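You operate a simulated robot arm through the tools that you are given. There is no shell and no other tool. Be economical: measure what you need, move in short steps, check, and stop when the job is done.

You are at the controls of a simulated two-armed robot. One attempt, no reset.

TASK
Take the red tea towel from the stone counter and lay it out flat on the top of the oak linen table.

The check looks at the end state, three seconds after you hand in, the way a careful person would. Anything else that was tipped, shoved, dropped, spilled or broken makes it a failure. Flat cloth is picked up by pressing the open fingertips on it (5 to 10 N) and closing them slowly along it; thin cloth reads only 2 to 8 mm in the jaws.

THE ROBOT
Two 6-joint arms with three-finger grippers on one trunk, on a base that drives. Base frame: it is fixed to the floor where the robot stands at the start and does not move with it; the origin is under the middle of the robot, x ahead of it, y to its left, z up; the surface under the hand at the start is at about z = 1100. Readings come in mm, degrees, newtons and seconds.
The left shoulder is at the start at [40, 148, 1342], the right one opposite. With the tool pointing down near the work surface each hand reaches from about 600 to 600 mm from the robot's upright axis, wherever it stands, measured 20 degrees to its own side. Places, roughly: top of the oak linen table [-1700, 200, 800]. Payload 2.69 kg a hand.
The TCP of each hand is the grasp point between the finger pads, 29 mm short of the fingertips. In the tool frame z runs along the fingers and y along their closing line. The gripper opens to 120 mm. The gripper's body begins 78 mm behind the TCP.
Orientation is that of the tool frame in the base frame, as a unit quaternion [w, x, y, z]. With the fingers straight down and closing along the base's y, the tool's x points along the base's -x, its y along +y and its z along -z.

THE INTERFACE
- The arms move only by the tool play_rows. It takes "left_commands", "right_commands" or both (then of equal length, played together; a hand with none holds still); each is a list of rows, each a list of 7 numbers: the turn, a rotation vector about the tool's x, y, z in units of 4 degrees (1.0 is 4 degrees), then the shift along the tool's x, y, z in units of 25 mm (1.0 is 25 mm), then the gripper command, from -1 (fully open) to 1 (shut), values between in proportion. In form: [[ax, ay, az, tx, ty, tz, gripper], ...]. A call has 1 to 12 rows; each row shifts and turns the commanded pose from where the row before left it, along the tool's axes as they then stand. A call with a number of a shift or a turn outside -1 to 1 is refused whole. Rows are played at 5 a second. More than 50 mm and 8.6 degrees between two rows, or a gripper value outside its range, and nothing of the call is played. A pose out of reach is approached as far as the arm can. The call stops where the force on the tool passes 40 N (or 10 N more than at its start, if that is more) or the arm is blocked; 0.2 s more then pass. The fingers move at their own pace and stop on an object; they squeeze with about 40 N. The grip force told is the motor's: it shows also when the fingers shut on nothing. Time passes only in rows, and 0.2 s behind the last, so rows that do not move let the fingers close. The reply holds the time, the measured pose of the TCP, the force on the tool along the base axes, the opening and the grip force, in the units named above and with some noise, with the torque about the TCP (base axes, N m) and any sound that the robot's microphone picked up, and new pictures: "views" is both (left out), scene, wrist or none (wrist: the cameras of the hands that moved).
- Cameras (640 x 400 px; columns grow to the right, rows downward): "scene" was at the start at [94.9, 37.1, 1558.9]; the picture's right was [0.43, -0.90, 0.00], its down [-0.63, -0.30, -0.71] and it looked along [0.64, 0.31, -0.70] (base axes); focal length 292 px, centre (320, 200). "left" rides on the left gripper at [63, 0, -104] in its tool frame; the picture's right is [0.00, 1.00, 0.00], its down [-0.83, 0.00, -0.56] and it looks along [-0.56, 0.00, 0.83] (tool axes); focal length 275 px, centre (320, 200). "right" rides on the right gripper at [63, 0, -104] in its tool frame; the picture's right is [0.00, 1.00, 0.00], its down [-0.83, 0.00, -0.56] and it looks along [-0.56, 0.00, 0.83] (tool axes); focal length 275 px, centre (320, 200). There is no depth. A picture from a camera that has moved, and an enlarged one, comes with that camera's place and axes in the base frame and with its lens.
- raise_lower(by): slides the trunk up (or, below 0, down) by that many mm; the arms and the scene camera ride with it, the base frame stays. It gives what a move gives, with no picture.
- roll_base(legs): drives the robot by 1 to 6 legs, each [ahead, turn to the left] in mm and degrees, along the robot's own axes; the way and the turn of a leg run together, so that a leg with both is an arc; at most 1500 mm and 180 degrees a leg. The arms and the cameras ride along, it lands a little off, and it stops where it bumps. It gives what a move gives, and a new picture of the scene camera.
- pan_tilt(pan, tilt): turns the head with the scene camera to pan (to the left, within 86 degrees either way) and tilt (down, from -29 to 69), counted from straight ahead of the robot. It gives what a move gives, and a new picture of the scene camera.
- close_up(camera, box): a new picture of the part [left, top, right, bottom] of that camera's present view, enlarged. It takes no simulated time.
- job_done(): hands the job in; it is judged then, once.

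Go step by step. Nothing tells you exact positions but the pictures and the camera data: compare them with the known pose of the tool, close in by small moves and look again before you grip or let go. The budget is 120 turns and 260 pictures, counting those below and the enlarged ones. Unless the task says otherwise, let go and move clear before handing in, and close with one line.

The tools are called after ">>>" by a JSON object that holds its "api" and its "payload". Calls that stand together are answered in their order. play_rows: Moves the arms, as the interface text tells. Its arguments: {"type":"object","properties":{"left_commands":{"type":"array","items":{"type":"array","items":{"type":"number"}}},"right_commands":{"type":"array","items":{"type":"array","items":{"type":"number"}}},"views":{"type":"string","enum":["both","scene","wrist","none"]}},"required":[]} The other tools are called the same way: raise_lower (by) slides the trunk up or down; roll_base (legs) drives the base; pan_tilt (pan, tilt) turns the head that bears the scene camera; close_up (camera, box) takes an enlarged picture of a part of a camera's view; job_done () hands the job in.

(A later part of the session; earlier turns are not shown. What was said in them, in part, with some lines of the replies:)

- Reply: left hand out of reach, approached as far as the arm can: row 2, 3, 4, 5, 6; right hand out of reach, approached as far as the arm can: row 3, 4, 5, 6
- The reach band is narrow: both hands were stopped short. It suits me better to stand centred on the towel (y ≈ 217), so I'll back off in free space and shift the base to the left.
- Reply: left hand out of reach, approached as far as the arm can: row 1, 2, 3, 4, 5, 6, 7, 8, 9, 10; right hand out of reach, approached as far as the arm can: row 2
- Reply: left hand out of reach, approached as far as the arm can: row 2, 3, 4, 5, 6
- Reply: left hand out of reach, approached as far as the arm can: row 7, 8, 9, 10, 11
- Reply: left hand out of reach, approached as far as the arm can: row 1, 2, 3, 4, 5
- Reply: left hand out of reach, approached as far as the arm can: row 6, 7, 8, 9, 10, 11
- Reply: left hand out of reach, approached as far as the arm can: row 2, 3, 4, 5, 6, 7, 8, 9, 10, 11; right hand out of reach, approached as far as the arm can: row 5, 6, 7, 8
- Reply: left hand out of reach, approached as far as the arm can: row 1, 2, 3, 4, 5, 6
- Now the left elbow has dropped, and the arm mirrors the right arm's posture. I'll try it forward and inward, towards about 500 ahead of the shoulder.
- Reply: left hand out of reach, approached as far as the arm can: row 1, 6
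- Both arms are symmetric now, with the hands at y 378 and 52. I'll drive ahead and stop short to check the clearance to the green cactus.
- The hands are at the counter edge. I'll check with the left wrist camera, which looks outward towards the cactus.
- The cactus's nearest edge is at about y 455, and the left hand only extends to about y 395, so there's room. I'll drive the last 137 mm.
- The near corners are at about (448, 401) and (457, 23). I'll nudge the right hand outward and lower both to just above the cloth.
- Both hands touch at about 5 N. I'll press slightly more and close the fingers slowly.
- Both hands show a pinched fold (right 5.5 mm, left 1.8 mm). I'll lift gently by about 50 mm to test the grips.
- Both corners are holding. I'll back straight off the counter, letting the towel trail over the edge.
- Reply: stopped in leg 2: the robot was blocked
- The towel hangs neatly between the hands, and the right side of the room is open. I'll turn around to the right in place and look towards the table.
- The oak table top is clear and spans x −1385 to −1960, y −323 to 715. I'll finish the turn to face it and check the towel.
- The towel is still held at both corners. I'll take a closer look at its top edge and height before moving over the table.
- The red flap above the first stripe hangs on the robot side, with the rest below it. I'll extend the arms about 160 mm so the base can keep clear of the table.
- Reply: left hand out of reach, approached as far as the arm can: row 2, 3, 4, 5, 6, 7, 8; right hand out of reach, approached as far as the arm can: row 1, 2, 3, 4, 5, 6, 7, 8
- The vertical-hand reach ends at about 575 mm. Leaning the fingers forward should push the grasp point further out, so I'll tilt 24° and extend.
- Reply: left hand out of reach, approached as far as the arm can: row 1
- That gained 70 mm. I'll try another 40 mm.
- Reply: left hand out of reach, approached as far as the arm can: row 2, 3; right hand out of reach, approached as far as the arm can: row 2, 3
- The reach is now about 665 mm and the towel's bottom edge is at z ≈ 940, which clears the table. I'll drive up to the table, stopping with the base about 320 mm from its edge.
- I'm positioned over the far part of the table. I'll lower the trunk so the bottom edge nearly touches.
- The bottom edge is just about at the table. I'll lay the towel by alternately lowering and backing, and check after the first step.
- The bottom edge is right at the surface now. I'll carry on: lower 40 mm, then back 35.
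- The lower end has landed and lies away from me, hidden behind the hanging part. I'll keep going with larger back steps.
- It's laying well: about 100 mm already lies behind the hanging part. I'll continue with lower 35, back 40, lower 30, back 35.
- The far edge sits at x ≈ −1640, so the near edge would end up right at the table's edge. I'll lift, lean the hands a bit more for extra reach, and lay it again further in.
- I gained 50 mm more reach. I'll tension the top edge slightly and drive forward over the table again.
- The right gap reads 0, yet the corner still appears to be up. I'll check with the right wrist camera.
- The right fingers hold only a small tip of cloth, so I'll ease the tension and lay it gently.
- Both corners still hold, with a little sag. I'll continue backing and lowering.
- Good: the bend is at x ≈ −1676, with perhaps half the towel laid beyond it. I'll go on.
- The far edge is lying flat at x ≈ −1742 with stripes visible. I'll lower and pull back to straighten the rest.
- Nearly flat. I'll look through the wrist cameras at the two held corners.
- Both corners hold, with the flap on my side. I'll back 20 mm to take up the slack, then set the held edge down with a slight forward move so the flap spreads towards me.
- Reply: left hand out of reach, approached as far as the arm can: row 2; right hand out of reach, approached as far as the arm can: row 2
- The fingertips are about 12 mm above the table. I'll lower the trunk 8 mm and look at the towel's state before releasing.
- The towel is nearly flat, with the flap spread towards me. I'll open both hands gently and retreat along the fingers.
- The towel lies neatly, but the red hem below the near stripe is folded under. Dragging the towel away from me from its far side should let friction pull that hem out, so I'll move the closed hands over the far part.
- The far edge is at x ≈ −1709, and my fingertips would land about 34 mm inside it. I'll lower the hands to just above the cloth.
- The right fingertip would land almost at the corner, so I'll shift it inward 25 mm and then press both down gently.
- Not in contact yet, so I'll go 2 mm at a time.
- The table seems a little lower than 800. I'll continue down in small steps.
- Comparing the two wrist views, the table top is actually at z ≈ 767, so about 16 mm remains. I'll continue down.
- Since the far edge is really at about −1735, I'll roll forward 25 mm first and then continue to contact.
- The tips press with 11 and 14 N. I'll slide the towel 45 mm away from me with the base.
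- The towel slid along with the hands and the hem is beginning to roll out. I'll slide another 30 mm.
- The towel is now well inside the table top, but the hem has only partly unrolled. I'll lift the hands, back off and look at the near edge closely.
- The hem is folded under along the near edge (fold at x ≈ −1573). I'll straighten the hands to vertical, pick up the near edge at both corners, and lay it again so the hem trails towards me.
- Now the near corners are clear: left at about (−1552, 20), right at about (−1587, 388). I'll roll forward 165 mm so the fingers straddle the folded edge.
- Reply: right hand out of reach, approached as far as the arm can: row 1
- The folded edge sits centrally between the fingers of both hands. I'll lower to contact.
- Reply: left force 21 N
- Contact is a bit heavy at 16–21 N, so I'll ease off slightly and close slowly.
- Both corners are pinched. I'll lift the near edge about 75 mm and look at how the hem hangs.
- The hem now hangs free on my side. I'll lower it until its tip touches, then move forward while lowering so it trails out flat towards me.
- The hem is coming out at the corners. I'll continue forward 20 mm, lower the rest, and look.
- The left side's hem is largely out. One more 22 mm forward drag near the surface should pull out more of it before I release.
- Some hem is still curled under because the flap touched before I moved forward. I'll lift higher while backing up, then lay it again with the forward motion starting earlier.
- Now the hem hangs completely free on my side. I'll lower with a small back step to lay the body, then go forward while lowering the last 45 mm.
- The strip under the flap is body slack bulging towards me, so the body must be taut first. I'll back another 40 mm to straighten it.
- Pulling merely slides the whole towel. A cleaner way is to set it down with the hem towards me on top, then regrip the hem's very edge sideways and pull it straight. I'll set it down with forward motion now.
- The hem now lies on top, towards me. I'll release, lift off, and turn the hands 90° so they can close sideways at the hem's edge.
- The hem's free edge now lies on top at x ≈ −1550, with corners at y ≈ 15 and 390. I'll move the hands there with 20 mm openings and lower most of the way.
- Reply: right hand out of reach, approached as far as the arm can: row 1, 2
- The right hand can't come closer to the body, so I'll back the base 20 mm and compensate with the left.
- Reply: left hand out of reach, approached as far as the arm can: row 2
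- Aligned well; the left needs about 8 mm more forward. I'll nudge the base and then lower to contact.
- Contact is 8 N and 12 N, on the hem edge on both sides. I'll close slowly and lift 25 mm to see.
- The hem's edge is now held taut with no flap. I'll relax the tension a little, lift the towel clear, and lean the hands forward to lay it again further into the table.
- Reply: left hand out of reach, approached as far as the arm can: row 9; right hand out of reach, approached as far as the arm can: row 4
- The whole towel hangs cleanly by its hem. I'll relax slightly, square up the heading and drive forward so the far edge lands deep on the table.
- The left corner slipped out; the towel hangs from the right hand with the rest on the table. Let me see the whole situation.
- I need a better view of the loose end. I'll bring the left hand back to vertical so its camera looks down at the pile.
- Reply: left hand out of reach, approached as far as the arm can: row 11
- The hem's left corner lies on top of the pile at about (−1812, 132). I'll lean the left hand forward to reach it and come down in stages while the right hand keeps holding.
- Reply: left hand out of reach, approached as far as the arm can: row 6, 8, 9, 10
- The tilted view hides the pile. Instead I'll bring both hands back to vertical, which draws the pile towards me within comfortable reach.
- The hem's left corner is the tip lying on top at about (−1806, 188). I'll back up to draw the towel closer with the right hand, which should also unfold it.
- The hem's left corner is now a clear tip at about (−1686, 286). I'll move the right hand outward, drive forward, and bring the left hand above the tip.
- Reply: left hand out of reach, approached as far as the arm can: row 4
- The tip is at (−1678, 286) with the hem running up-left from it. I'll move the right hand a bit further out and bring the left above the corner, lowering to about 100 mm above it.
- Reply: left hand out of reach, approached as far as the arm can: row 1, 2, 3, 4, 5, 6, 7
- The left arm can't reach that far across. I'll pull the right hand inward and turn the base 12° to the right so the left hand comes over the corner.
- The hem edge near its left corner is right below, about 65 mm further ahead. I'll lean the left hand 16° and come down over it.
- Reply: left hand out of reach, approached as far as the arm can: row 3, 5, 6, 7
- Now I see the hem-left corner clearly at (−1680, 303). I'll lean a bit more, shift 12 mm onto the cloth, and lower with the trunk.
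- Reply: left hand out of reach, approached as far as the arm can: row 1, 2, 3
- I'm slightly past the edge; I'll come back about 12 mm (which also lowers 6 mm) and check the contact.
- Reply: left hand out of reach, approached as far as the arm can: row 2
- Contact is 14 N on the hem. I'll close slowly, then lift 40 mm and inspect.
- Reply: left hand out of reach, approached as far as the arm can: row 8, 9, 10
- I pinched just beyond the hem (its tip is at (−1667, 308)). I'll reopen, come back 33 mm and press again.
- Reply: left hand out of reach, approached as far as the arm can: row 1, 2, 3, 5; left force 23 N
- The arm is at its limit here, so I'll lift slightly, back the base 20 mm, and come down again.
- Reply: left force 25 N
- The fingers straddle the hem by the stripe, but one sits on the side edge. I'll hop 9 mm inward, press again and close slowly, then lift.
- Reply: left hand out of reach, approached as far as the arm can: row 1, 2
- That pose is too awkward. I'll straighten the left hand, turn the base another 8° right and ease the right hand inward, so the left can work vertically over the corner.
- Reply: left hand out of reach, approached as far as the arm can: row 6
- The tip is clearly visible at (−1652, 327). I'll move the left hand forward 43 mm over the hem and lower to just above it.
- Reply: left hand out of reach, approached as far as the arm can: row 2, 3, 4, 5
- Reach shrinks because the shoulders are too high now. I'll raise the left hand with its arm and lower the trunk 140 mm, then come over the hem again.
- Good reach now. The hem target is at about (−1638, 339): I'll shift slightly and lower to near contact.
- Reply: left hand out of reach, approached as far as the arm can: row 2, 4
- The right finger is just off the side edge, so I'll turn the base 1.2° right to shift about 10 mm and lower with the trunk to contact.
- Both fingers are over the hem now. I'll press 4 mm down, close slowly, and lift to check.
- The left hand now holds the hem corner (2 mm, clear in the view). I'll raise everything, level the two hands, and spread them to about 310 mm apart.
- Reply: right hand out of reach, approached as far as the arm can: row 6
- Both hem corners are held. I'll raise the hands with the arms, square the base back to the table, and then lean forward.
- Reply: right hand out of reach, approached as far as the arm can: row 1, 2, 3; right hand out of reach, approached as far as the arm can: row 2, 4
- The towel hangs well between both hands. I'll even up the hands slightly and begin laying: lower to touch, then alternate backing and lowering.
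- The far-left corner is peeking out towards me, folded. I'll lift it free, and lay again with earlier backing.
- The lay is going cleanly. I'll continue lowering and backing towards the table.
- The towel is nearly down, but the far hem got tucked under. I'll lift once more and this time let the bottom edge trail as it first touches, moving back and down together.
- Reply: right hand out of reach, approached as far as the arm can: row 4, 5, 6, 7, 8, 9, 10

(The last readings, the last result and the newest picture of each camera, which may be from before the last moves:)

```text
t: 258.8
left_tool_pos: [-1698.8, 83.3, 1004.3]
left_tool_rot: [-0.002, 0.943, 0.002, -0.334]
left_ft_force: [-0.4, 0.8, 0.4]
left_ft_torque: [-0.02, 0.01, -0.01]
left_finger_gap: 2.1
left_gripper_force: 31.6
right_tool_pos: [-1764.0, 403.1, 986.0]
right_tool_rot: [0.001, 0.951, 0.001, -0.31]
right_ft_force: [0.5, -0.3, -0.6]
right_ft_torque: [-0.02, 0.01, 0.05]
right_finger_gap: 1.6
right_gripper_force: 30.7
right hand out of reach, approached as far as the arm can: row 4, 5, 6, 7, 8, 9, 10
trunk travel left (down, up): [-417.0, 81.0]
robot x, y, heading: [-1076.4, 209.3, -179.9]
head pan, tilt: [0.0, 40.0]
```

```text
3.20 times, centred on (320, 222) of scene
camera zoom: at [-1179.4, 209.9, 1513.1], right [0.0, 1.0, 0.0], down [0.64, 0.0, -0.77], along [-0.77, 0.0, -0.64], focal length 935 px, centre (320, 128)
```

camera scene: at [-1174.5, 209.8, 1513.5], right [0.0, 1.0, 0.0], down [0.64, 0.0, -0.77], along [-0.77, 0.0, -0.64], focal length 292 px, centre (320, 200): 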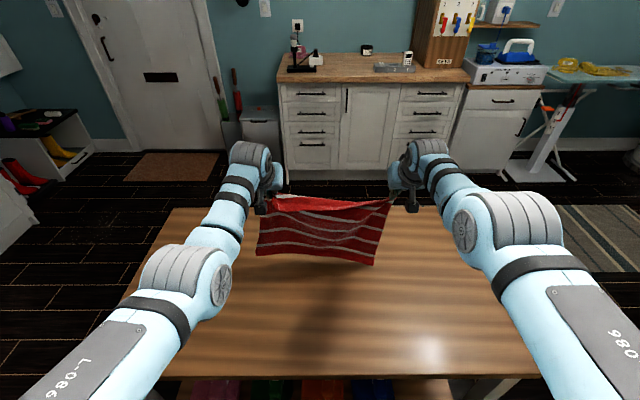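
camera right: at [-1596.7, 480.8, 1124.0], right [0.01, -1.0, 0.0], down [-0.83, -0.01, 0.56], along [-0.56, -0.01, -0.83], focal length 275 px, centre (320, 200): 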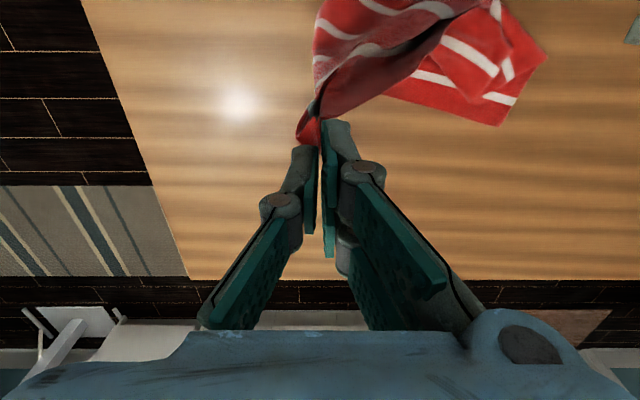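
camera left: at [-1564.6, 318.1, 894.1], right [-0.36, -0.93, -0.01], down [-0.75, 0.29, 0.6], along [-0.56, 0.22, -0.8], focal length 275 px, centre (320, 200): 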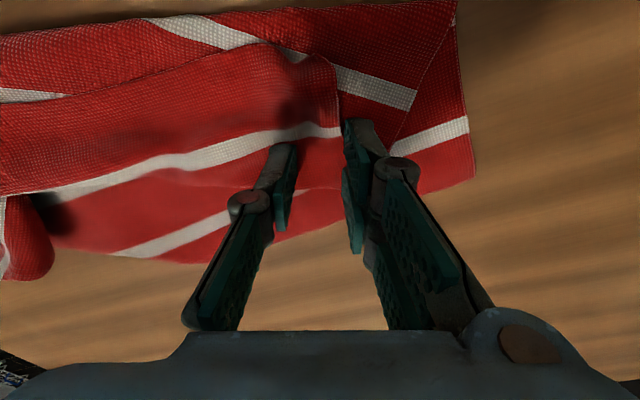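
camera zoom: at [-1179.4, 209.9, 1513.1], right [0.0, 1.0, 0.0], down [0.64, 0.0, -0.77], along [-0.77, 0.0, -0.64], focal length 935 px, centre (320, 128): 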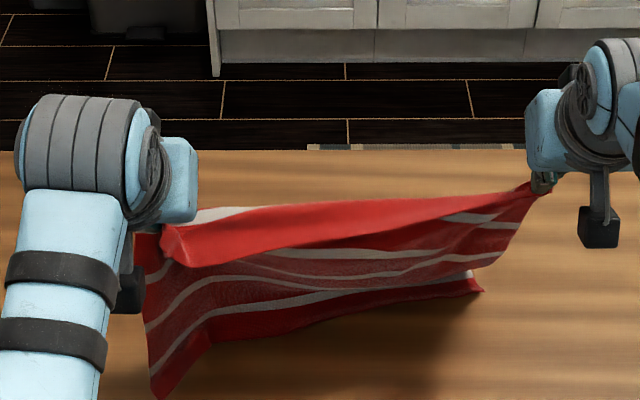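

The right hand couldn't follow, so the towel skewed. I'll undo that arm motion and do the trailing contact with small base and trunk steps instead.

>>> {"api": "play_rows", "payload": {"left_commands": [[0, 0, 0, -0.5, 0, 0, 1], [0, 0, 0, -0.5, 0, 0, 1], [0, 0, 0, -0.5, 0, 0, 1], [0, 0, 0, -0.5, 0, 0, 1], [0, 0, 0, -0.5, 0, 0, 1], [0, 0, 0, -0.5, 0, 0, 1], [0, 0, 0, -0.5, 0, 0, 1], [0, 0, 0, 0, 0, 0, 1], [0, 0, 0, 0, 0, 0, 1]], "right_commands": [[0, 0, 0, -0.31, 0, -0.3, 1], [0, 0, 0, -0.31, 0, -0.3, 1], [0, 0, 0, -0.31, 0, -0.3, 1], [0, 0, 0, -0.31, 0, -0.3, 1], [0, 0, 0, -0.31, 0, -0.3, 1], [0, 0, 0, -0.31, 0, -0.3, 1], [0, 0, 0, 0, 0, 0, 1], [0, 0, 0, 0, 0, 0, 1], [0, 0, 0, 0, 0, 0, 1]], "views": "none"}}

>>> {"api": "raise_lower", "payload": {"by": -12}}

>>> {"api": "roll_base", "payload": {"legs": [[-16, 0]]}}

>>> {"api": "raise_lower", "payload": {"by": -12}}

>>> {"api": "roll_base", "payload": {"legs": [[-20, 0]]}}

>>> {"api": "raise_lower", "payload": {"by": -12}}

>>> {"api": "roll_base", "payload": {"legs": [[-22, 0]]}}

>>> {"api": "raise_lower", "payload": {"by": -15}}

>>> {"api": "roll_base", "payload": {"legs": [[-25, 0]]}}

>>> {"api": "close_up", "payload": {"camera": "scene", "box": [220, 160, 420, 285]}}

```text
t: 260.8
left_tool_pos: [-1766.8, 82.2, 1058.0]
left_tool_rot: [-0.003, 0.942, 0.001, -0.335]
left_ft_force: [0.0, -0.4, 0.6]
left_ft_torque: [0.0, 0.0, -0.02]
left_finger_gap: 1.8
left_gripper_force: 31.1
right_tool_pos: [-1775.6, 400.8, 1051.7]
right_tool_rot: [0.001, 0.95, 0.0, -0.311]
right_ft_force: [0.1, -0.2, -0.5]
right_ft_torque: [0.03, 0.02, 0.01]
right_finger_gap: 1.5
right_gripper_force: 31.7
trunk travel left (down, up): [-417.0, 81.0]
robot x, y, heading: [-1074.3, 207.9, -179.8]
head pan, tilt: [0.0, 40.0]
```

```text
t: 261.4
left_tool_pos: [-1768.1, 82.7, 1045.9]
left_tool_rot: [-0.002, 0.943, 0.0, -0.333]
left_ft_force: [-0.2, -0.5, -0.7]
left_ft_torque: [-0.01, 0.01, -0.02]
left_finger_gap: 1.9
left_gripper_force: 31.2
right_tool_pos: [-1775.6, 400.9, 1038.7]
right_tool_rot: [0.001, 0.951, 0.001, -0.31]
right_ft_force: [-0.5, 0.2, 0.0]
right_ft_torque: [0.05, -0.05, 0.02]
right_finger_gap: 1.4
right_gripper_force: 30.6
trunk travel left (down, up): [-405.0, 93.0]
robot x, y, heading: [-1077.2, 208.7, -179.8]
head pan, tilt: [0.0, 40.0]
```

```text
t: 262.1
left_tool_pos: [-1754.4, 82.6, 1044.0]
left_tool_rot: [-0.002, 0.943, 0.002, -0.332]
left_ft_force: [-0.4, -0.3, -0.8]
left_ft_torque: [0.02, -0.05, -0.03]
left_finger_gap: 1.9
left_gripper_force: 31.2
right_tool_pos: [-1762.3, 400.7, 1036.8]
right_tool_rot: [0.0, 0.951, 0.001, -0.309]
right_ft_force: [0.3, -0.6, -1.2]
right_ft_torque: [-0.02, 0.0, -0.01]
right_finger_gap: 1.4
right_gripper_force: 30.8
trunk travel left (down, up): [-405.0, 93.0]
robot x, y, heading: [-1060.6, 203.5, -179.8]
head pan, tilt: [0.0, 40.0]
camera scene: at [-1168.8, 209.8, 1500.5], right [0.0, 1.0, 0.0], down [0.65, 0.0, -0.76], along [-0.76, 0.0, -0.65], focal length 292 px, centre (320, 200)
```

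scene: 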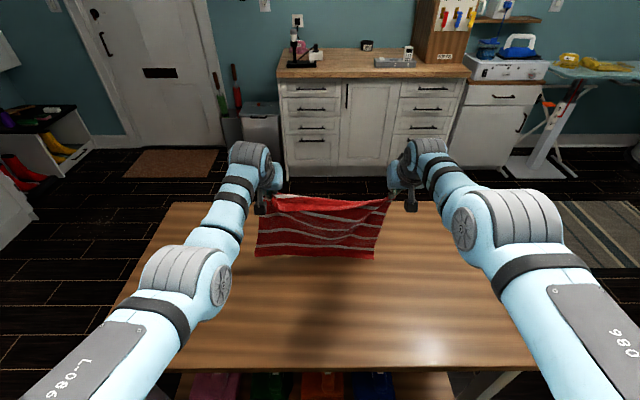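

```text
t: 262.7
left_tool_pos: [-1752.9, 83.5, 1031.7]
left_tool_rot: [-0.003, 0.943, 0.001, -0.334]
left_ft_force: [-0.2, 1.3, -0.7]
left_ft_torque: [-0.01, -0.03, 0.04]
left_finger_gap: 2.0
left_gripper_force: 31.6
right_tool_pos: [-1760.0, 401.6, 1024.6]
right_tool_rot: [0.001, 0.951, 0.0, -0.31]
right_ft_force: [-0.1, 1.0, -0.4]
right_ft_torque: [-0.02, 0.01, -0.01]
right_finger_gap: 1.4
right_gripper_force: 30.6
trunk travel left (down, up): [-393.0, 105.0]
robot x, y, heading: [-1061.4, 209.9, -179.6]
head pan, tilt: [0.0, 40.0]
```

```text
t: 263.5
left_tool_pos: [-1736.6, 84.1, 1031.1]
left_tool_rot: [-0.004, 0.943, 0.001, -0.332]
left_ft_force: [-0.3, 0.4, -1.1]
left_ft_torque: [-0.01, -0.01, -0.01]
left_finger_gap: 2.0
left_gripper_force: 31.3
right_tool_pos: [-1745.4, 400.6, 1022.9]
right_tool_rot: [0.001, 0.951, 0.0, -0.308]
right_ft_force: [0.1, -0.7, -1.3]
right_ft_torque: [-0.03, -0.05, -0.02]
right_finger_gap: 1.5
right_gripper_force: 31.4
trunk travel left (down, up): [-393.0, 105.0]
robot x, y, heading: [-1039.4, 205.7, -179.9]
head pan, tilt: [0.0, 40.0]
camera scene: at [-1151.0, 209.8, 1488.2], right [0.0, 1.0, 0.0], down [0.65, 0.0, -0.76], along [-0.76, 0.0, -0.65], focal length 292 px, centre (320, 200)
```

scene: 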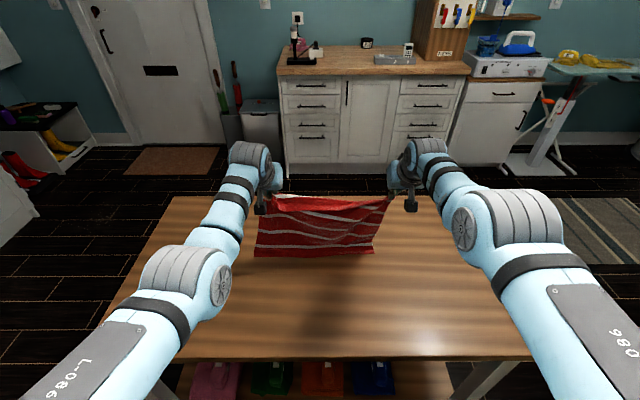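

```text
t: 264.1
left_tool_pos: [-1734.5, 83.3, 1022.0]
left_tool_rot: [-0.004, 0.942, 0.001, -0.334]
left_ft_force: [-0.3, 0.5, 0.0]
left_ft_torque: [0.0, -0.03, -0.03]
left_finger_gap: 2.1
left_gripper_force: 30.8
right_tool_pos: [-1741.6, 401.8, 1012.7]
right_tool_rot: [0.001, 0.951, 0.001, -0.31]
right_ft_force: [-0.4, -0.8, -0.4]
right_ft_torque: [-0.01, -0.05, -0.02]
right_finger_gap: 1.3
right_gripper_force: 30.4
trunk travel left (down, up): [-381.0, 117.0]
robot x, y, heading: [-1041.0, 209.2, -179.6]
head pan, tilt: [0.0, 40.0]
```

```text
t: 264.9
left_tool_pos: [-1714.0, 83.2, 1018.6]
left_tool_rot: [-0.002, 0.943, 0.002, -0.331]
left_ft_force: [-0.4, 0.3, -0.1]
left_ft_torque: [-0.02, -0.05, 0.03]
left_finger_gap: 1.9
left_gripper_force: 31.2
right_tool_pos: [-1722.9, 401.3, 1012.5]
right_tool_rot: [0.0, 0.951, 0.0, -0.308]
right_ft_force: [0.0, 0.8, -1.1]
right_ft_torque: [-0.05, -0.04, 0.02]
right_finger_gap: 1.5
right_gripper_force: 30.4
trunk travel left (down, up): [-381.0, 117.0]
robot x, y, heading: [-1019.3, 212.3, -180.0]
head pan, tilt: [0.0, 40.0]
camera scene: at [-1129.8, 209.8, 1476.0], right [0.0, 1.0, 0.0], down [0.65, 0.0, -0.76], along [-0.76, 0.0, -0.65], focal length 292 px, centre (320, 200)
```

scene: 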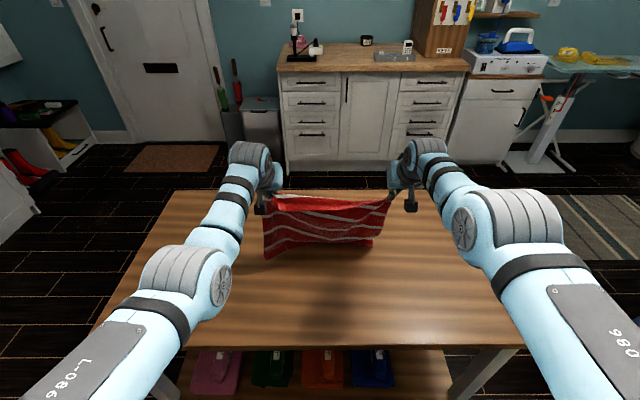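

```text
t: 265.5
left_tool_pos: [-1711.9, 82.7, 1005.2]
left_tool_rot: [-0.003, 0.943, 0.001, -0.333]
left_ft_force: [-0.2, 1.2, 0.2]
left_ft_torque: [-0.02, 0.01, 0.01]
left_finger_gap: 2.0
left_gripper_force: 31.5
right_tool_pos: [-1719.2, 401.0, 997.9]
right_tool_rot: [0.001, 0.951, 0.0, -0.31]
right_ft_force: [0.0, 0.3, 0.1]
right_ft_torque: [0.03, -0.02, -0.03]
right_finger_gap: 1.3
right_gripper_force: 31.1
trunk travel left (down, up): [-366.0, 132.0]
robot x, y, heading: [-1016.6, 210.6, -179.8]
head pan, tilt: [0.0, 40.0]
```

```text
t: 266.4
left_tool_pos: [-1689.2, 83.1, 1002.7]
left_tool_rot: [-0.003, 0.944, 0.001, -0.331]
left_ft_force: [-0.3, 0.2, -0.2]
left_ft_torque: [-0.01, -0.04, 0.04]
left_finger_gap: 2.1
left_gripper_force: 31.1
right_tool_pos: [-1698.1, 401.8, 995.5]
right_tool_rot: [0.001, 0.951, 0.001, -0.309]
right_ft_force: [-1.1, -0.1, -0.1]
right_ft_torque: [0.01, -0.02, -0.02]
right_finger_gap: 1.5
right_gripper_force: 30.4
trunk travel left (down, up): [-366.0, 132.0]
robot x, y, heading: [-994.6, 206.3, -179.8]
head pan, tilt: [0.0, 40.0]
camera scene: at [-1105.2, 209.9, 1460.8], right [0.0, 1.0, 0.0], down [0.65, 0.0, -0.76], along [-0.76, 0.0, -0.65], focal length 292 px, centre (320, 200)
```

scene: 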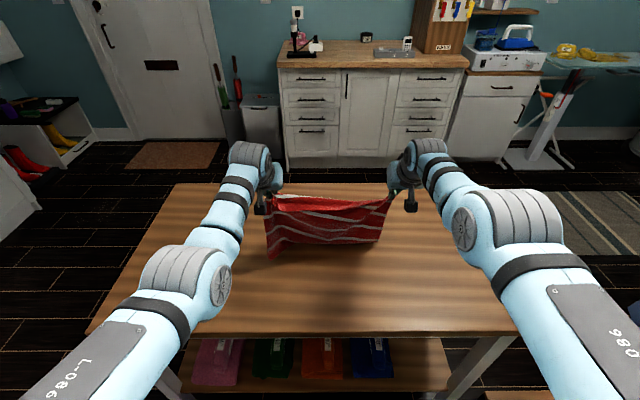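

```text
3.20 times, centred on (320, 222) of scene
camera zoom: at [-1105.2, 209.9, 1460.8], right [0.0, 1.0, 0.0], down [0.65, 0.0, -0.76], along [-0.76, 0.0, -0.65], focal length 935 px, centre (320, 128)
```

zoom: 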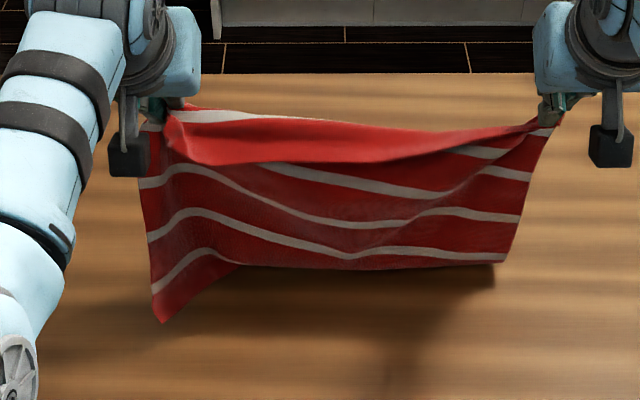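

The right side's lower end is already lying away from me, which is what I want. I'll continue with equal lowering and backing.

>>> {"api": "raise_lower", "payload": {"by": -38}}

>>> {"api": "roll_base", "payload": {"legs": [[-40, 0]]}}

>>> {"api": "raise_lower", "payload": {"by": -38}}

>>> {"api": "roll_base", "payload": {"legs": [[-40, 0]]}}

>>> {"api": "raise_lower", "payload": {"by": -38}}

>>> {"api": "roll_base", "payload": {"legs": [[-38, 0]]}}

>>> {"api": "raise_lower", "payload": {"by": -38}}

>>> {"api": "close_up", "payload": {"camera": "scene", "box": [220, 140, 420, 265]}}

```text
t: 267.2
left_tool_pos: [-1683.8, 82.9, 969.5]
left_tool_rot: [-0.002, 0.943, 0.001, -0.334]
left_ft_force: [-0.6, -0.5, 0.2]
left_ft_torque: [0.0, 0.0, 0.03]
left_finger_gap: 2.1
left_gripper_force: 31.0
right_tool_pos: [-1692.9, 400.7, 960.6]
right_tool_rot: [0.002, 0.951, 0.001, -0.311]
right_ft_force: [0.0, -0.4, -0.4]
right_ft_torque: [0.04, 0.03, 0.0]
right_finger_gap: 1.5
right_gripper_force: 30.6
trunk travel left (down, up): [-328.0, 170.0]
robot x, y, heading: [-991.2, 206.9, -179.9]
head pan, tilt: [0.0, 40.0]
```

```text
t: 268.1
left_tool_pos: [-1650.7, 84.6, 963.8]
left_tool_rot: [-0.003, 0.944, 0.0, -0.331]
left_ft_force: [-1.1, 0.2, -0.9]
left_ft_torque: [-0.02, 0.0, 0.03]
left_finger_gap: 1.8
left_gripper_force: 31.3
right_tool_pos: [-1659.6, 402.5, 956.6]
right_tool_rot: [-0.001, 0.952, -0.001, -0.307]
right_ft_force: [-0.4, -0.4, -0.6]
right_ft_torque: [-0.01, -0.04, 0.0]
right_finger_gap: 1.4
right_gripper_force: 30.1
trunk travel left (down, up): [-328.0, 170.0]
robot x, y, heading: [-951.7, 208.4, 179.9]
head pan, tilt: [0.0, 40.0]
camera scene: at [-1066.3, 210.0, 1422.7], right [0.0, 1.0, 0.0], down [0.65, 0.0, -0.76], along [-0.76, 0.0, -0.65], focal length 292 px, centre (320, 200)
```

scene: 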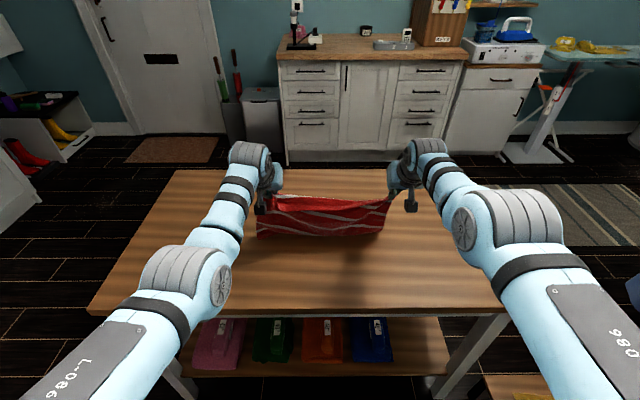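

```text
t: 268.9
left_tool_pos: [-1645.1, 85.0, 932.5]
left_tool_rot: [-0.003, 0.942, 0.001, -0.335]
left_ft_force: [-0.1, 0.2, 0.1]
left_ft_torque: [0.04, -0.02, 0.01]
left_finger_gap: 1.6
left_gripper_force: 31.2
right_tool_pos: [-1652.1, 403.1, 923.4]
right_tool_rot: [0.0, 0.951, -0.001, -0.31]
right_ft_force: [0.4, -1.5, -0.3]
right_ft_torque: [0.01, -0.01, -0.02]
right_finger_gap: 1.3
right_gripper_force: 30.7
trunk travel left (down, up): [-290.0, 208.0]
robot x, y, heading: [-950.8, 205.9, 179.8]
head pan, tilt: [0.0, 40.0]
```

```text
t: 269.8
left_tool_pos: [-1610.4, 84.5, 927.6]
left_tool_rot: [-0.002, 0.944, 0.001, -0.331]
left_ft_force: [-0.8, 0.2, -0.8]
left_ft_torque: [0.01, 0.02, -0.01]
left_finger_gap: 1.9
left_gripper_force: 31.3
right_tool_pos: [-1617.4, 402.7, 919.9]
right_tool_rot: [0.001, 0.952, -0.001, -0.307]
right_ft_force: [-0.6, -0.3, 0.4]
right_ft_torque: [0.01, -0.06, -0.02]
right_finger_gap: 1.4
right_gripper_force: 31.0
trunk travel left (down, up): [-290.0, 208.0]
robot x, y, heading: [-910.9, 208.5, 180.1]
head pan, tilt: [0.0, 40.0]
camera scene: at [-1025.0, 210.1, 1385.1], right [0.0, 1.0, 0.0], down [0.65, 0.0, -0.76], along [-0.76, 0.0, -0.65], focal length 292 px, centre (320, 200)
```

scene: 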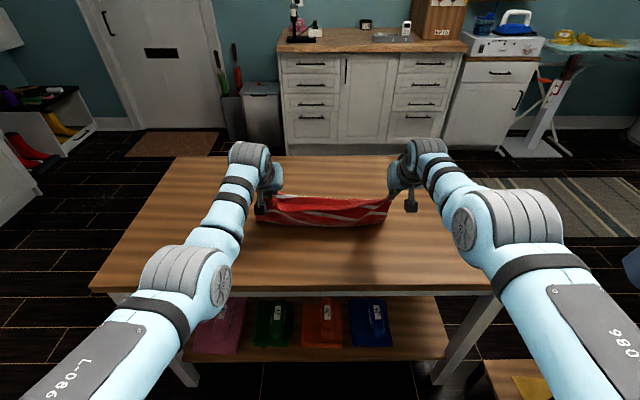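

```text
t: 270.6
left_tool_pos: [-1605.7, 84.1, 892.8]
left_tool_rot: [-0.004, 0.942, 0.0, -0.335]
left_ft_force: [0.2, 0.9, -0.1]
left_ft_torque: [-0.05, 0.02, -0.01]
left_finger_gap: 2.0
left_gripper_force: 31.3
right_tool_pos: [-1612.4, 402.2, 887.6]
right_tool_rot: [0.0, 0.95, -0.001, -0.311]
right_ft_force: [-0.6, 0.2, -0.6]
right_ft_torque: [-0.03, -0.01, -0.04]
right_finger_gap: 1.7
right_gripper_force: 31.2
trunk travel left (down, up): [-252.0, 246.0]
robot x, y, heading: [-914.3, 211.9, 180.2]
head pan, tilt: [0.0, 40.0]
```

```text
t: 271.4
left_tool_pos: [-1571.9, 84.3, 890.4]
left_tool_rot: [-0.003, 0.943, 0.0, -0.332]
left_ft_force: [-0.2, 0.2, -1.0]
left_ft_torque: [-0.01, 0.02, 0.0]
left_finger_gap: 2.1
left_gripper_force: 31.0
right_tool_pos: [-1578.7, 403.2, 882.9]
right_tool_rot: [0.0, 0.951, -0.002, -0.309]
right_ft_force: [-0.3, -0.7, -0.4]
right_ft_torque: [-0.02, -0.02, -0.01]
right_finger_gap: 1.4
right_gripper_force: 30.6
trunk travel left (down, up): [-252.0, 246.0]
robot x, y, heading: [-879.1, 209.7, 180.1]
head pan, tilt: [0.0, 40.0]
camera scene: at [-986.8, 210.2, 1347.7], right [0.0, 1.0, 0.0], down [0.65, 0.0, -0.76], along [-0.76, 0.0, -0.65], focal length 292 px, centre (320, 200)
```

scene: 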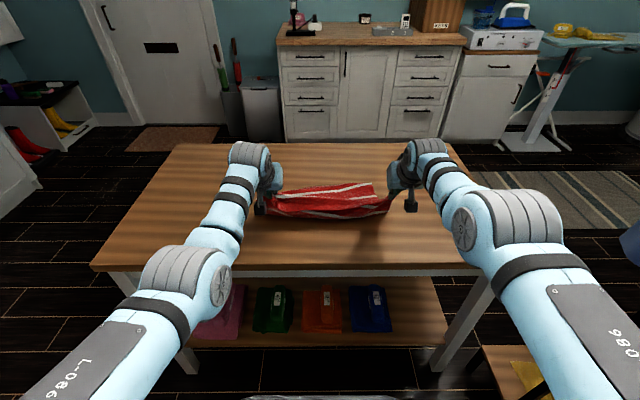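

```text
t: 272.3
left_tool_pos: [-1568.9, 85.7, 856.6]
left_tool_rot: [-0.004, 0.943, -0.001, -0.334]
left_ft_force: [0.7, 0.7, -0.3]
left_ft_torque: [0.01, -0.01, -0.02]
left_finger_gap: 1.7
left_gripper_force: 31.6
right_tool_pos: [-1574.5, 402.7, 849.4]
right_tool_rot: [0.001, 0.951, 0.0, -0.31]
right_ft_force: [0.3, -0.1, -0.4]
right_ft_torque: [-0.02, 0.02, -0.02]
right_finger_gap: 1.2
right_gripper_force: 30.7
trunk travel left (down, up): [-214.0, 284.0]
robot x, y, heading: [-875.6, 210.5, 179.9]
head pan, tilt: [0.0, 40.0]
```

```text
3.20 times, centred on (320, 202) of scene
camera zoom: at [-980.3, 210.1, 1310.6], right [0.0, 1.0, 0.0], down [0.64, 0.0, -0.77], along [-0.77, 0.0, -0.64], focal length 935 px, centre (320, 192)
```

zoom: 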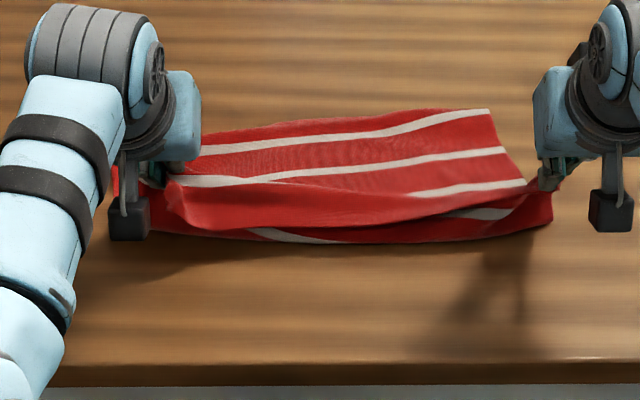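

Good: the far edge is at about x −1745 with its hem mostly visible. I'll finish the lay down to the surface.

>>> {"api": "roll_base", "payload": {"legs": [[-42, 0]]}}

>>> {"api": "raise_lower", "payload": {"by": -34}}

>>> {"api": "roll_base", "payload": {"legs": [[-35, 0]]}}

>>> {"api": "raise_lower", "payload": {"by": -22}}

>>> {"api": "close_up", "payload": {"camera": "scene", "box": [220, 130, 420, 255]}}

```text
t: 273.1
left_tool_pos: [-1529.2, 86.6, 853.5]
left_tool_rot: [-0.003, 0.943, -0.001, -0.332]
left_ft_force: [-0.1, -0.1, 0.2]
left_ft_torque: [-0.02, -0.03, 0.02]
left_finger_gap: 1.9
left_gripper_force: 31.3
right_tool_pos: [-1535.7, 405.4, 844.7]
right_tool_rot: [0.0, 0.951, -0.002, -0.308]
right_ft_force: [-0.3, 1.5, -0.8]
right_ft_torque: [-0.01, -0.01, -0.01]
right_finger_gap: 1.4
right_gripper_force: 30.7
trunk travel left (down, up): [-214.0, 284.0]
robot x, y, heading: [-837.9, 207.0, 180.2]
head pan, tilt: [0.0, 40.0]
camera scene: at [-943.5, 210.3, 1310.2], right [0.0, 1.0, 0.0], down [0.65, 0.0, -0.76], along [-0.76, 0.0, -0.65], focal length 292 px, centre (320, 200)
```

scene: 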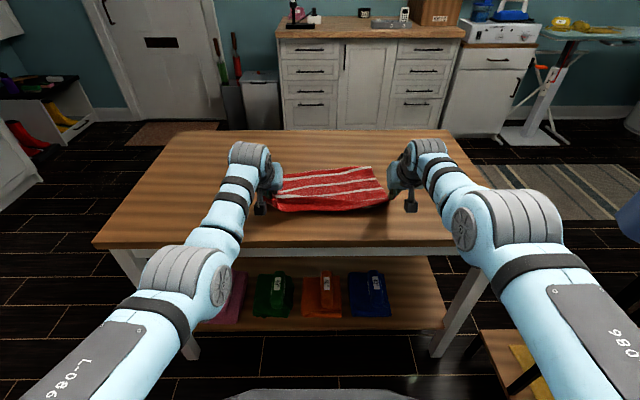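

```text
t: 273.9
left_tool_pos: [-1525.8, 86.8, 823.0]
left_tool_rot: [-0.004, 0.942, -0.001, -0.335]
left_ft_force: [0.0, 0.1, 0.2]
left_ft_torque: [-0.06, 0.03, 0.0]
left_finger_gap: 1.9
left_gripper_force: 31.1
right_tool_pos: [-1533.3, 403.7, 814.6]
right_tool_rot: [0.0, 0.95, -0.003, -0.311]
right_ft_force: [0.6, 0.3, 0.0]
right_ft_torque: [-0.05, 0.01, -0.01]
right_finger_gap: 1.3
right_gripper_force: 30.9
trunk travel left (down, up): [-180.0, 318.0]
robot x, y, heading: [-835.2, 209.4, 179.8]
head pan, tilt: [0.0, 40.0]
```

```text
t: 274.8
left_tool_pos: [-1493.9, 86.1, 819.5]
left_tool_rot: [-0.003, 0.943, -0.001, -0.332]
left_ft_force: [0.0, 0.8, 0.9]
left_ft_torque: [-0.01, 0.03, 0.0]
left_finger_gap: 2.0
left_gripper_force: 31.6
right_tool_pos: [-1499.7, 405.0, 811.8]
right_tool_rot: [0.001, 0.951, -0.001, -0.308]
right_ft_force: [-0.2, 0.8, 0.1]
right_ft_torque: [0.01, 0.0, 0.0]
right_finger_gap: 1.4
right_gripper_force: 30.6
trunk travel left (down, up): [-180.0, 318.0]
robot x, y, heading: [-796.5, 204.7, 179.9]
head pan, tilt: [0.0, 40.0]
camera scene: at [-906.7, 210.2, 1276.3], right [0.0, 1.0, 0.0], down [0.64, 0.0, -0.76], along [-0.76, 0.0, -0.64], focal length 292 px, centre (320, 200)
```

scene: 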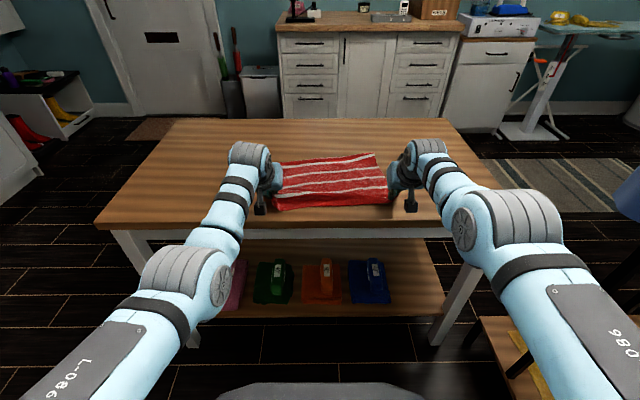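

```text
t: 275.5
left_tool_pos: [-1490.2, 85.5, 800.6]
left_tool_rot: [-0.003, 0.942, 0.0, -0.335]
left_ft_force: [-0.3, 0.3, -0.3]
left_ft_torque: [-0.02, -0.01, 0.04]
left_finger_gap: 1.9
left_gripper_force: 30.6
right_tool_pos: [-1496.9, 403.0, 795.0]
right_tool_rot: [0.0, 0.95, -0.002, -0.313]
right_ft_force: [0.8, -0.2, 16.2]
right_ft_torque: [-0.1, -0.11, 0.0]
right_finger_gap: 1.4
right_gripper_force: 31.2
trunk travel left (down, up): [-158.0, 340.0]
robot x, y, heading: [-797.7, 207.5, 179.9]
head pan, tilt: [0.0, 40.0]
```

```text
3.20 times, centred on (320, 192) of scene
camera zoom: at [-901.0, 209.4, 1254.7], right [0.0, 1.0, 0.0], down [0.64, 0.0, -0.77], along [-0.77, 0.0, -0.64], focal length 935 px, centre (320, 224)
```

zoom: 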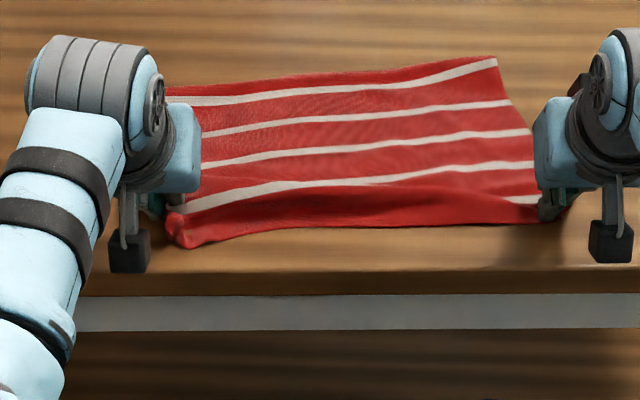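

Almost flat. I'll pull back 18 mm to straighten the near part, set the left fingers down, open both gently and retreat.

>>> {"api": "roll_base", "payload": {"legs": [[-18, 0]]}}

>>> {"api": "play_rows", "payload": {"left_commands": [[0, 0, 0, 0.2, 0, 0.24, 1], [0, 0, 0, 0, 0, 0, 0.85], [0, 0, 0, 0, 0, 0, 0.7], [0, 0, 0, 0, 0, 0, 0.6], [0, 0, 0, 0, 0, -0.3, 0.6], [0, 0, 0, 0, 0, -0.6, 0.6], [0, 0, 0, 0, 0, -1, 0.6], [0, 0, 0, 0, 0.6, -1, 0.6], [0, 0, 0, 0, 1, -0.6, 0.6]], "right_commands": [[0, 0, 0, -0.03, 0, -0.04, 1], [0, 0, 0, 0, 0, 0, 0.85], [0, 0, 0, 0, 0, 0, 0.7], [0, 0, 0, 0, 0, 0, 0.6], [0, 0, 0, 0, 0, -0.3, 0.6], [0, 0, 0, 0, 0, -0.6, 0.6], [0, 0, 0, 0, 0, -1, 0.6], [0, 0, 0, 0, -0.6, -1, 0.6], [0, 0, 0, 0, -1, -0.6, 0.6]], "views": "none"}}

>>> {"api": "close_up", "payload": {"camera": "scene", "box": [220, 130, 420, 255]}}

```text
t: 276.2
left_tool_pos: [-1471.9, 86.2, 801.5]
left_tool_rot: [-0.004, 0.942, 0.0, -0.335]
left_ft_force: [-0.4, -0.3, 0.3]
left_ft_torque: [0.02, -0.02, -0.01]
left_finger_gap: 2.1
left_gripper_force: 30.7
right_tool_pos: [-1478.3, 404.7, 794.7]
right_tool_rot: [0.0, 0.95, -0.002, -0.312]
right_ft_force: [-3.6, 0.5, 18.0]
right_ft_torque: [-0.01, 0.14, -0.02]
right_finger_gap: 1.3
right_gripper_force: 30.8
trunk travel left (down, up): [-158.0, 340.0]
robot x, y, heading: [-780.6, 208.1, 179.8]
head pan, tilt: [0.0, 40.0]
camera scene: at [-882.2, 208.9, 1254.8], right [0.0, 1.0, 0.0], down [0.64, 0.0, -0.77], along [-0.77, 0.0, -0.64], focal length 292 px, centre (320, 200)
```

scene: 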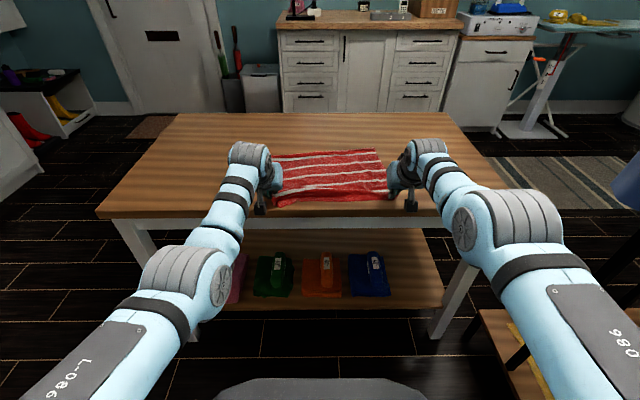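

```text
t: 278.2
left_tool_pos: [-1417.2, 47.9, 861.1]
left_tool_rot: [-0.004, 0.943, -0.001, -0.334]
left_ft_force: [-0.2, 0.4, -0.1]
left_ft_torque: [0.0, 0.0, 0.01]
left_finger_gap: 24.1
left_gripper_force: 0.1
right_tool_pos: [-1482.7, 445.2, 864.1]
right_tool_rot: [0.0, 0.95, -0.002, -0.311]
right_ft_force: [-0.6, 0.6, 0.0]
right_ft_torque: [-0.02, -0.02, 0.03]
right_finger_gap: 24.2
right_gripper_force: 0.0
right hand out of reach, approached as far as the arm can: row 5, 6, 7, 8, 9
trunk travel left (down, up): [-158.0, 340.0]
robot x, y, heading: [-783.4, 211.0, 179.5]
head pan, tilt: [0.0, 40.0]
```

```text
3.20 times, centred on (320, 192) of scene
camera zoom: at [-885.3, 210.1, 1254.5], right [0.0, 1.0, 0.0], down [0.64, 0.0, -0.77], along [-0.77, 0.0, -0.64], focal length 935 px, centre (320, 224)
```

zoom: 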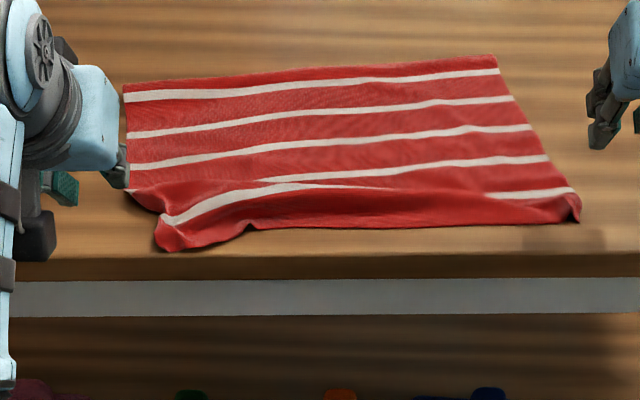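

All five stripes and both hems are out; only the near-left area is wrinkled and the towel is slightly rotated. I'll push its left side forward with the closed left fingertips to square and tighten it.

>>> {"api": "play_rows", "payload": {"left_commands": [[0, 0, 0, 0, 0, 0, 1], [0, 0, 0, 0, 0, 0, 1], [0, 0, 0, 0, 0, 0, 1]], "right_commands": [[0, 0, 0, 0, -0.5, -0.8, 0.6], [0, 0, 0, 0, 0, -0.8, 0.6], [0, 0, 0, 0, 0, -0.8, 0.6]], "views": "none"}}

>>> {"api": "roll_base", "payload": {"legs": [[218, 0]]}}

>>> {"api": "raise_lower", "payload": {"by": -68}}

>>> {"api": "play_rows", "payload": {"left_commands": [[0, 0, 0, 0.1, 0, 0.12, 1], [0, 0, 0, 0.09, 0, 0.11, 1], [0, 0, 0, 0, 0, 0, 1]], "views": "wrist"}}

```text
t: 279.1
left_tool_pos: [-1417.4, 47.3, 861.6]
left_tool_rot: [-0.003, 0.943, -0.001, -0.334]
left_ft_force: [-1.4, -0.9, -0.6]
left_ft_torque: [0.02, 0.0, 0.01]
left_finger_gap: 0.0
left_gripper_force: 28.8
right_tool_pos: [-1479.2, 459.2, 913.4]
right_tool_rot: [0.0, 0.951, -0.003, -0.311]
right_ft_force: [-0.2, 0.0, 0.9]
right_ft_torque: [-0.01, 0.03, -0.01]
right_finger_gap: 24.1
right_gripper_force: 0.0
right hand out of reach, approached as far as the arm can: row 1, 2, 3
trunk travel left (down, up): [-158.0, 340.0]
robot x, y, heading: [-781.4, 212.0, 179.7]
head pan, tilt: [0.0, 40.0]
```

```text
t: 280.7
left_tool_pos: [-1638.2, 50.8, 862.9]
left_tool_rot: [-0.004, 0.942, -0.003, -0.334]
left_ft_force: [-0.3, 0.5, 0.8]
left_ft_torque: [0.0, 0.01, -0.02]
left_finger_gap: 0.0
left_gripper_force: 28.6
right_tool_pos: [-1697.3, 463.1, 914.1]
right_tool_rot: [0.0, 0.951, -0.004, -0.311]
right_ft_force: [-0.4, -0.1, -0.1]
right_ft_torque: [-0.01, 0.02, 0.0]
right_finger_gap: 24.1
right_gripper_force: 0.0
trunk travel left (down, up): [-158.0, 340.0]
robot x, y, heading: [-998.8, 214.6, 180.1]
head pan, tilt: [0.0, 40.0]
camera scene: at [-1104.9, 211.7, 1254.5], right [0.01, 1.0, 0.0], down [0.64, -0.01, -0.77], along [-0.77, 0.01, -0.64], focal length 292 px, centre (320, 200)
```

scene: 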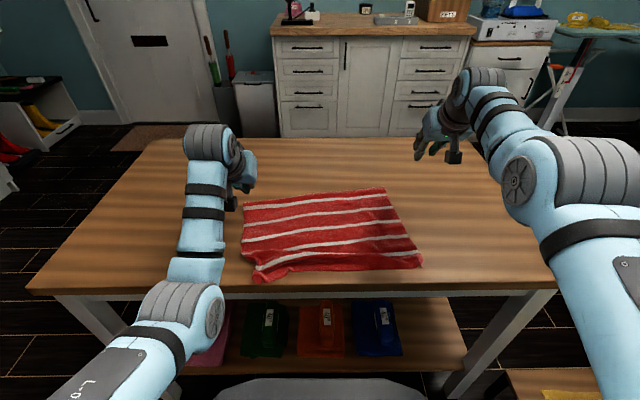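

```text
t: 281.8
left_tool_pos: [-1636.7, 50.7, 794.4]
left_tool_rot: [-0.004, 0.942, -0.002, -0.337]
left_ft_force: [-0.4, -0.4, 13.2]
left_ft_torque: [-0.09, -0.05, 0.08]
left_finger_gap: 0.2
left_gripper_force: 28.3
right_tool_pos: [-1696.8, 462.8, 844.5]
right_tool_rot: [-0.001, 0.95, -0.004, -0.312]
right_ft_force: [0.9, 0.2, -0.2]
right_ft_torque: [0.02, -0.01, 0.01]
right_finger_gap: 24.0
right_gripper_force: 0.1
trunk travel left (down, up): [-90.0, 408.0]
robot x, y, heading: [-999.7, 208.7, 179.5]
head pan, tilt: [0.0, 40.0]
```

```text
t: 282.5
left_tool_pos: [-1639.4, 51.5, 794.8]
left_tool_rot: [-0.003, 0.939, -0.001, -0.344]
left_ft_force: [4.2, -0.3, 21.4]
left_ft_torque: [-0.13, -0.19, 0.0]
left_finger_gap: 0.0
left_gripper_force: 28.1
right_tool_pos: [-1697.2, 462.7, 844.4]
right_tool_rot: [0.0, 0.95, -0.004, -0.311]
right_ft_force: [-0.3, 0.5, -0.4]
right_ft_torque: [0.03, -0.02, 0.02]
right_finger_gap: 24.2
right_gripper_force: 0.1
trunk travel left (down, up): [-90.0, 408.0]
robot x, y, heading: [-1000.8, 210.1, 179.6]
head pan, tilt: [0.0, 40.0]
stopped in row 3 (left hand): the force on the tool passed its limit at 41 N (the readings are from after the stop); the commanded pose is now the measured one
camera left: at [-1523.3, 49.1, 833.2], right [-0.01, -1.0, 0.0], down [-0.27, 0.0, 0.96], along [-0.96, 0.01, -0.27], focal length 275 px, centre (320, 200)
```

left: 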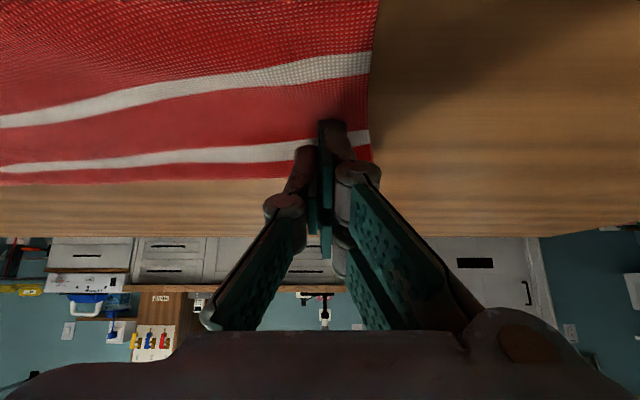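

The fingertip presses near the far-left corner, a bit hard. I'll ease off 2 mm and slide forward 60 mm.

>>> {"api": "raise_lower", "payload": {"by": 2}}

>>> {"api": "roll_base", "payload": {"legs": [[62, 0]]}}

>>> {"api": "close_up", "payload": {"camera": "scene", "box": [220, 170, 440, 305]}}

```text
t: 283.0
left_tool_pos: [-1639.1, 51.0, 793.7]
left_tool_rot: [-0.003, 0.939, -0.002, -0.343]
left_ft_force: [-5.8, -0.5, 19.7]
left_ft_torque: [-0.16, 0.17, -0.02]
left_finger_gap: 0.1
left_gripper_force: 28.7
right_tool_pos: [-1695.6, 463.7, 846.6]
right_tool_rot: [0.0, 0.95, -0.004, -0.312]
right_ft_force: [0.4, 0.0, 0.5]
right_ft_torque: [-0.01, 0.02, 0.0]
right_finger_gap: 23.9
right_gripper_force: 0.0
trunk travel left (down, up): [-92.0, 406.0]
robot x, y, heading: [-1003.3, 210.1, 179.6]
head pan, tilt: [0.0, 40.0]
```

```text
t: 284.0
left_tool_pos: [-1698.9, 51.8, 793.8]
left_tool_rot: [-0.004, 0.94, -0.003, -0.341]
left_ft_force: [2.2, -0.2, 20.1]
left_ft_torque: [-0.13, -0.06, -0.02]
left_finger_gap: 0.1
left_gripper_force: 29.0
right_tool_pos: [-1757.1, 464.4, 848.8]
right_tool_rot: [0.0, 0.95, -0.004, -0.312]
right_ft_force: [-0.4, -0.4, -0.1]
right_ft_torque: [-0.03, -0.02, 0.0]
right_finger_gap: 24.2
right_gripper_force: 0.0
trunk travel left (down, up): [-92.0, 406.0]
robot x, y, heading: [-1062.2, 207.4, 179.8]
head pan, tilt: [0.0, 40.0]
camera scene: at [-1163.5, 213.5, 1187.9], right [0.01, 1.0, 0.0], down [0.64, -0.01, -0.77], along [-0.77, 0.01, -0.64], focal length 292 px, centre (320, 200)
```

scene: 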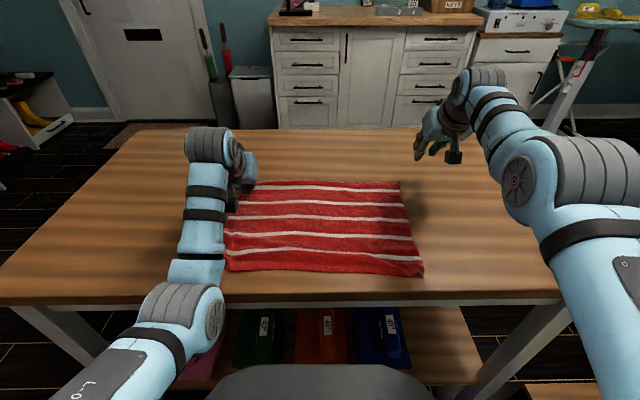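

```text
2.91 times, centred on (330, 238) of scene
camera zoom: at [-1163.5, 213.5, 1187.9], right [0.01, 1.0, 0.0], down [0.64, -0.01, -0.77], along [-0.77, 0.01, -0.64], focal length 850 px, centre (291, 91)
```

zoom: 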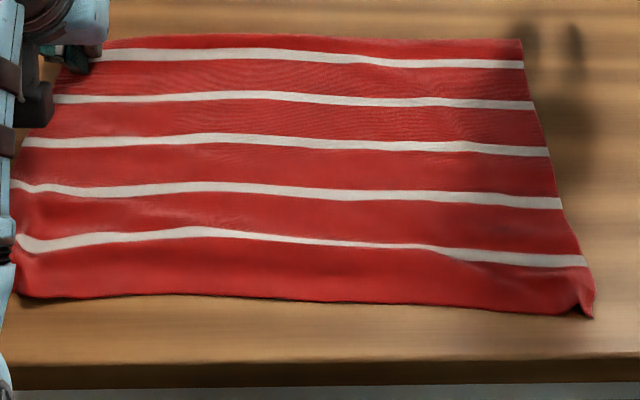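

That straightened it beautifully: the whole towel is flat with all stripes and both hems visible. I'll lift straight up, back away, and take a last look.

>>> {"api": "raise_lower", "payload": {"by": 120}}

>>> {"api": "roll_base", "payload": {"legs": [[-400, 0]]}}

>>> {"api": "close_up", "payload": {"camera": "scene", "box": [220, 110, 440, 245]}}

```text
t: 285.5
left_tool_pos: [-1703.1, 51.8, 912.6]
left_tool_rot: [-0.004, 0.941, -0.002, -0.339]
left_ft_force: [-0.1, 0.3, -0.7]
left_ft_torque: [-0.01, -0.01, -0.01]
left_finger_gap: 0.0
left_gripper_force: 28.7
right_tool_pos: [-1760.9, 464.1, 967.5]
right_tool_rot: [0.0, 0.951, -0.003, -0.311]
right_ft_force: [0.6, 0.0, -0.5]
right_ft_torque: [0.0, 0.01, -0.03]
right_finger_gap: 24.0
right_gripper_force: 0.0
trunk travel left (down, up): [-212.0, 286.0]
robot x, y, heading: [-1062.6, 207.7, 179.7]
head pan, tilt: [0.0, 40.0]
```

```text
t: 288.0
left_tool_pos: [-1305.1, 51.8, 912.3]
left_tool_rot: [-0.005, 0.941, -0.007, -0.339]
left_ft_force: [-0.2, -0.3, 0.1]
left_ft_torque: [0.0, 0.03, 0.0]
left_finger_gap: 0.1
left_gripper_force: 29.0
right_tool_pos: [-1359.9, 465.0, 967.4]
right_tool_rot: [-0.002, 0.95, -0.008, -0.311]
right_ft_force: [0.1, -0.4, 0.6]
right_ft_torque: [0.02, 0.01, -0.03]
right_finger_gap: 24.1
right_gripper_force: 0.0
trunk travel left (down, up): [-212.0, 286.0]
robot x, y, heading: [-663.2, 203.7, 178.9]
head pan, tilt: [0.0, 40.0]
camera scene: at [-769.6, 208.2, 1308.6], right [0.02, 1.0, 0.0], down [0.64, -0.01, -0.77], along [-0.77, 0.01, -0.64], focal length 292 px, centre (320, 200)
```

scene: 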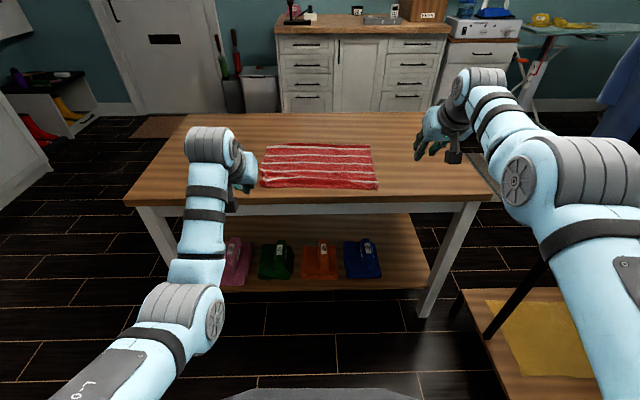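

```text
2.91 times, centred on (330, 178) of scene
camera zoom: at [-769.6, 208.2, 1308.6], right [0.02, 1.0, 0.0], down [0.64, -0.01, -0.77], along [-0.77, 0.01, -0.64], focal length 850 px, centre (291, 266)
5 turns are left
```

zoom: 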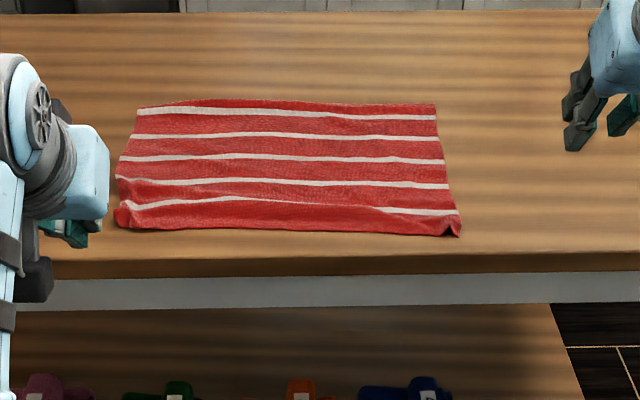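

The towel lies flat on the oak table with all five stripes and both hems visible, entirely on the top. Both hands are clear and nothing else was disturbed, so I'm handing in.

>>> {"api": "job_done", "payload": {}}

```text
The job is handed in.
```

The red tea towel is laid out flat on the oak linen table, fully on the top. It has slight wrinkles at the two near corners. Both hands have let go and are clear, and I saw nothing else tipped, moved or dropped.
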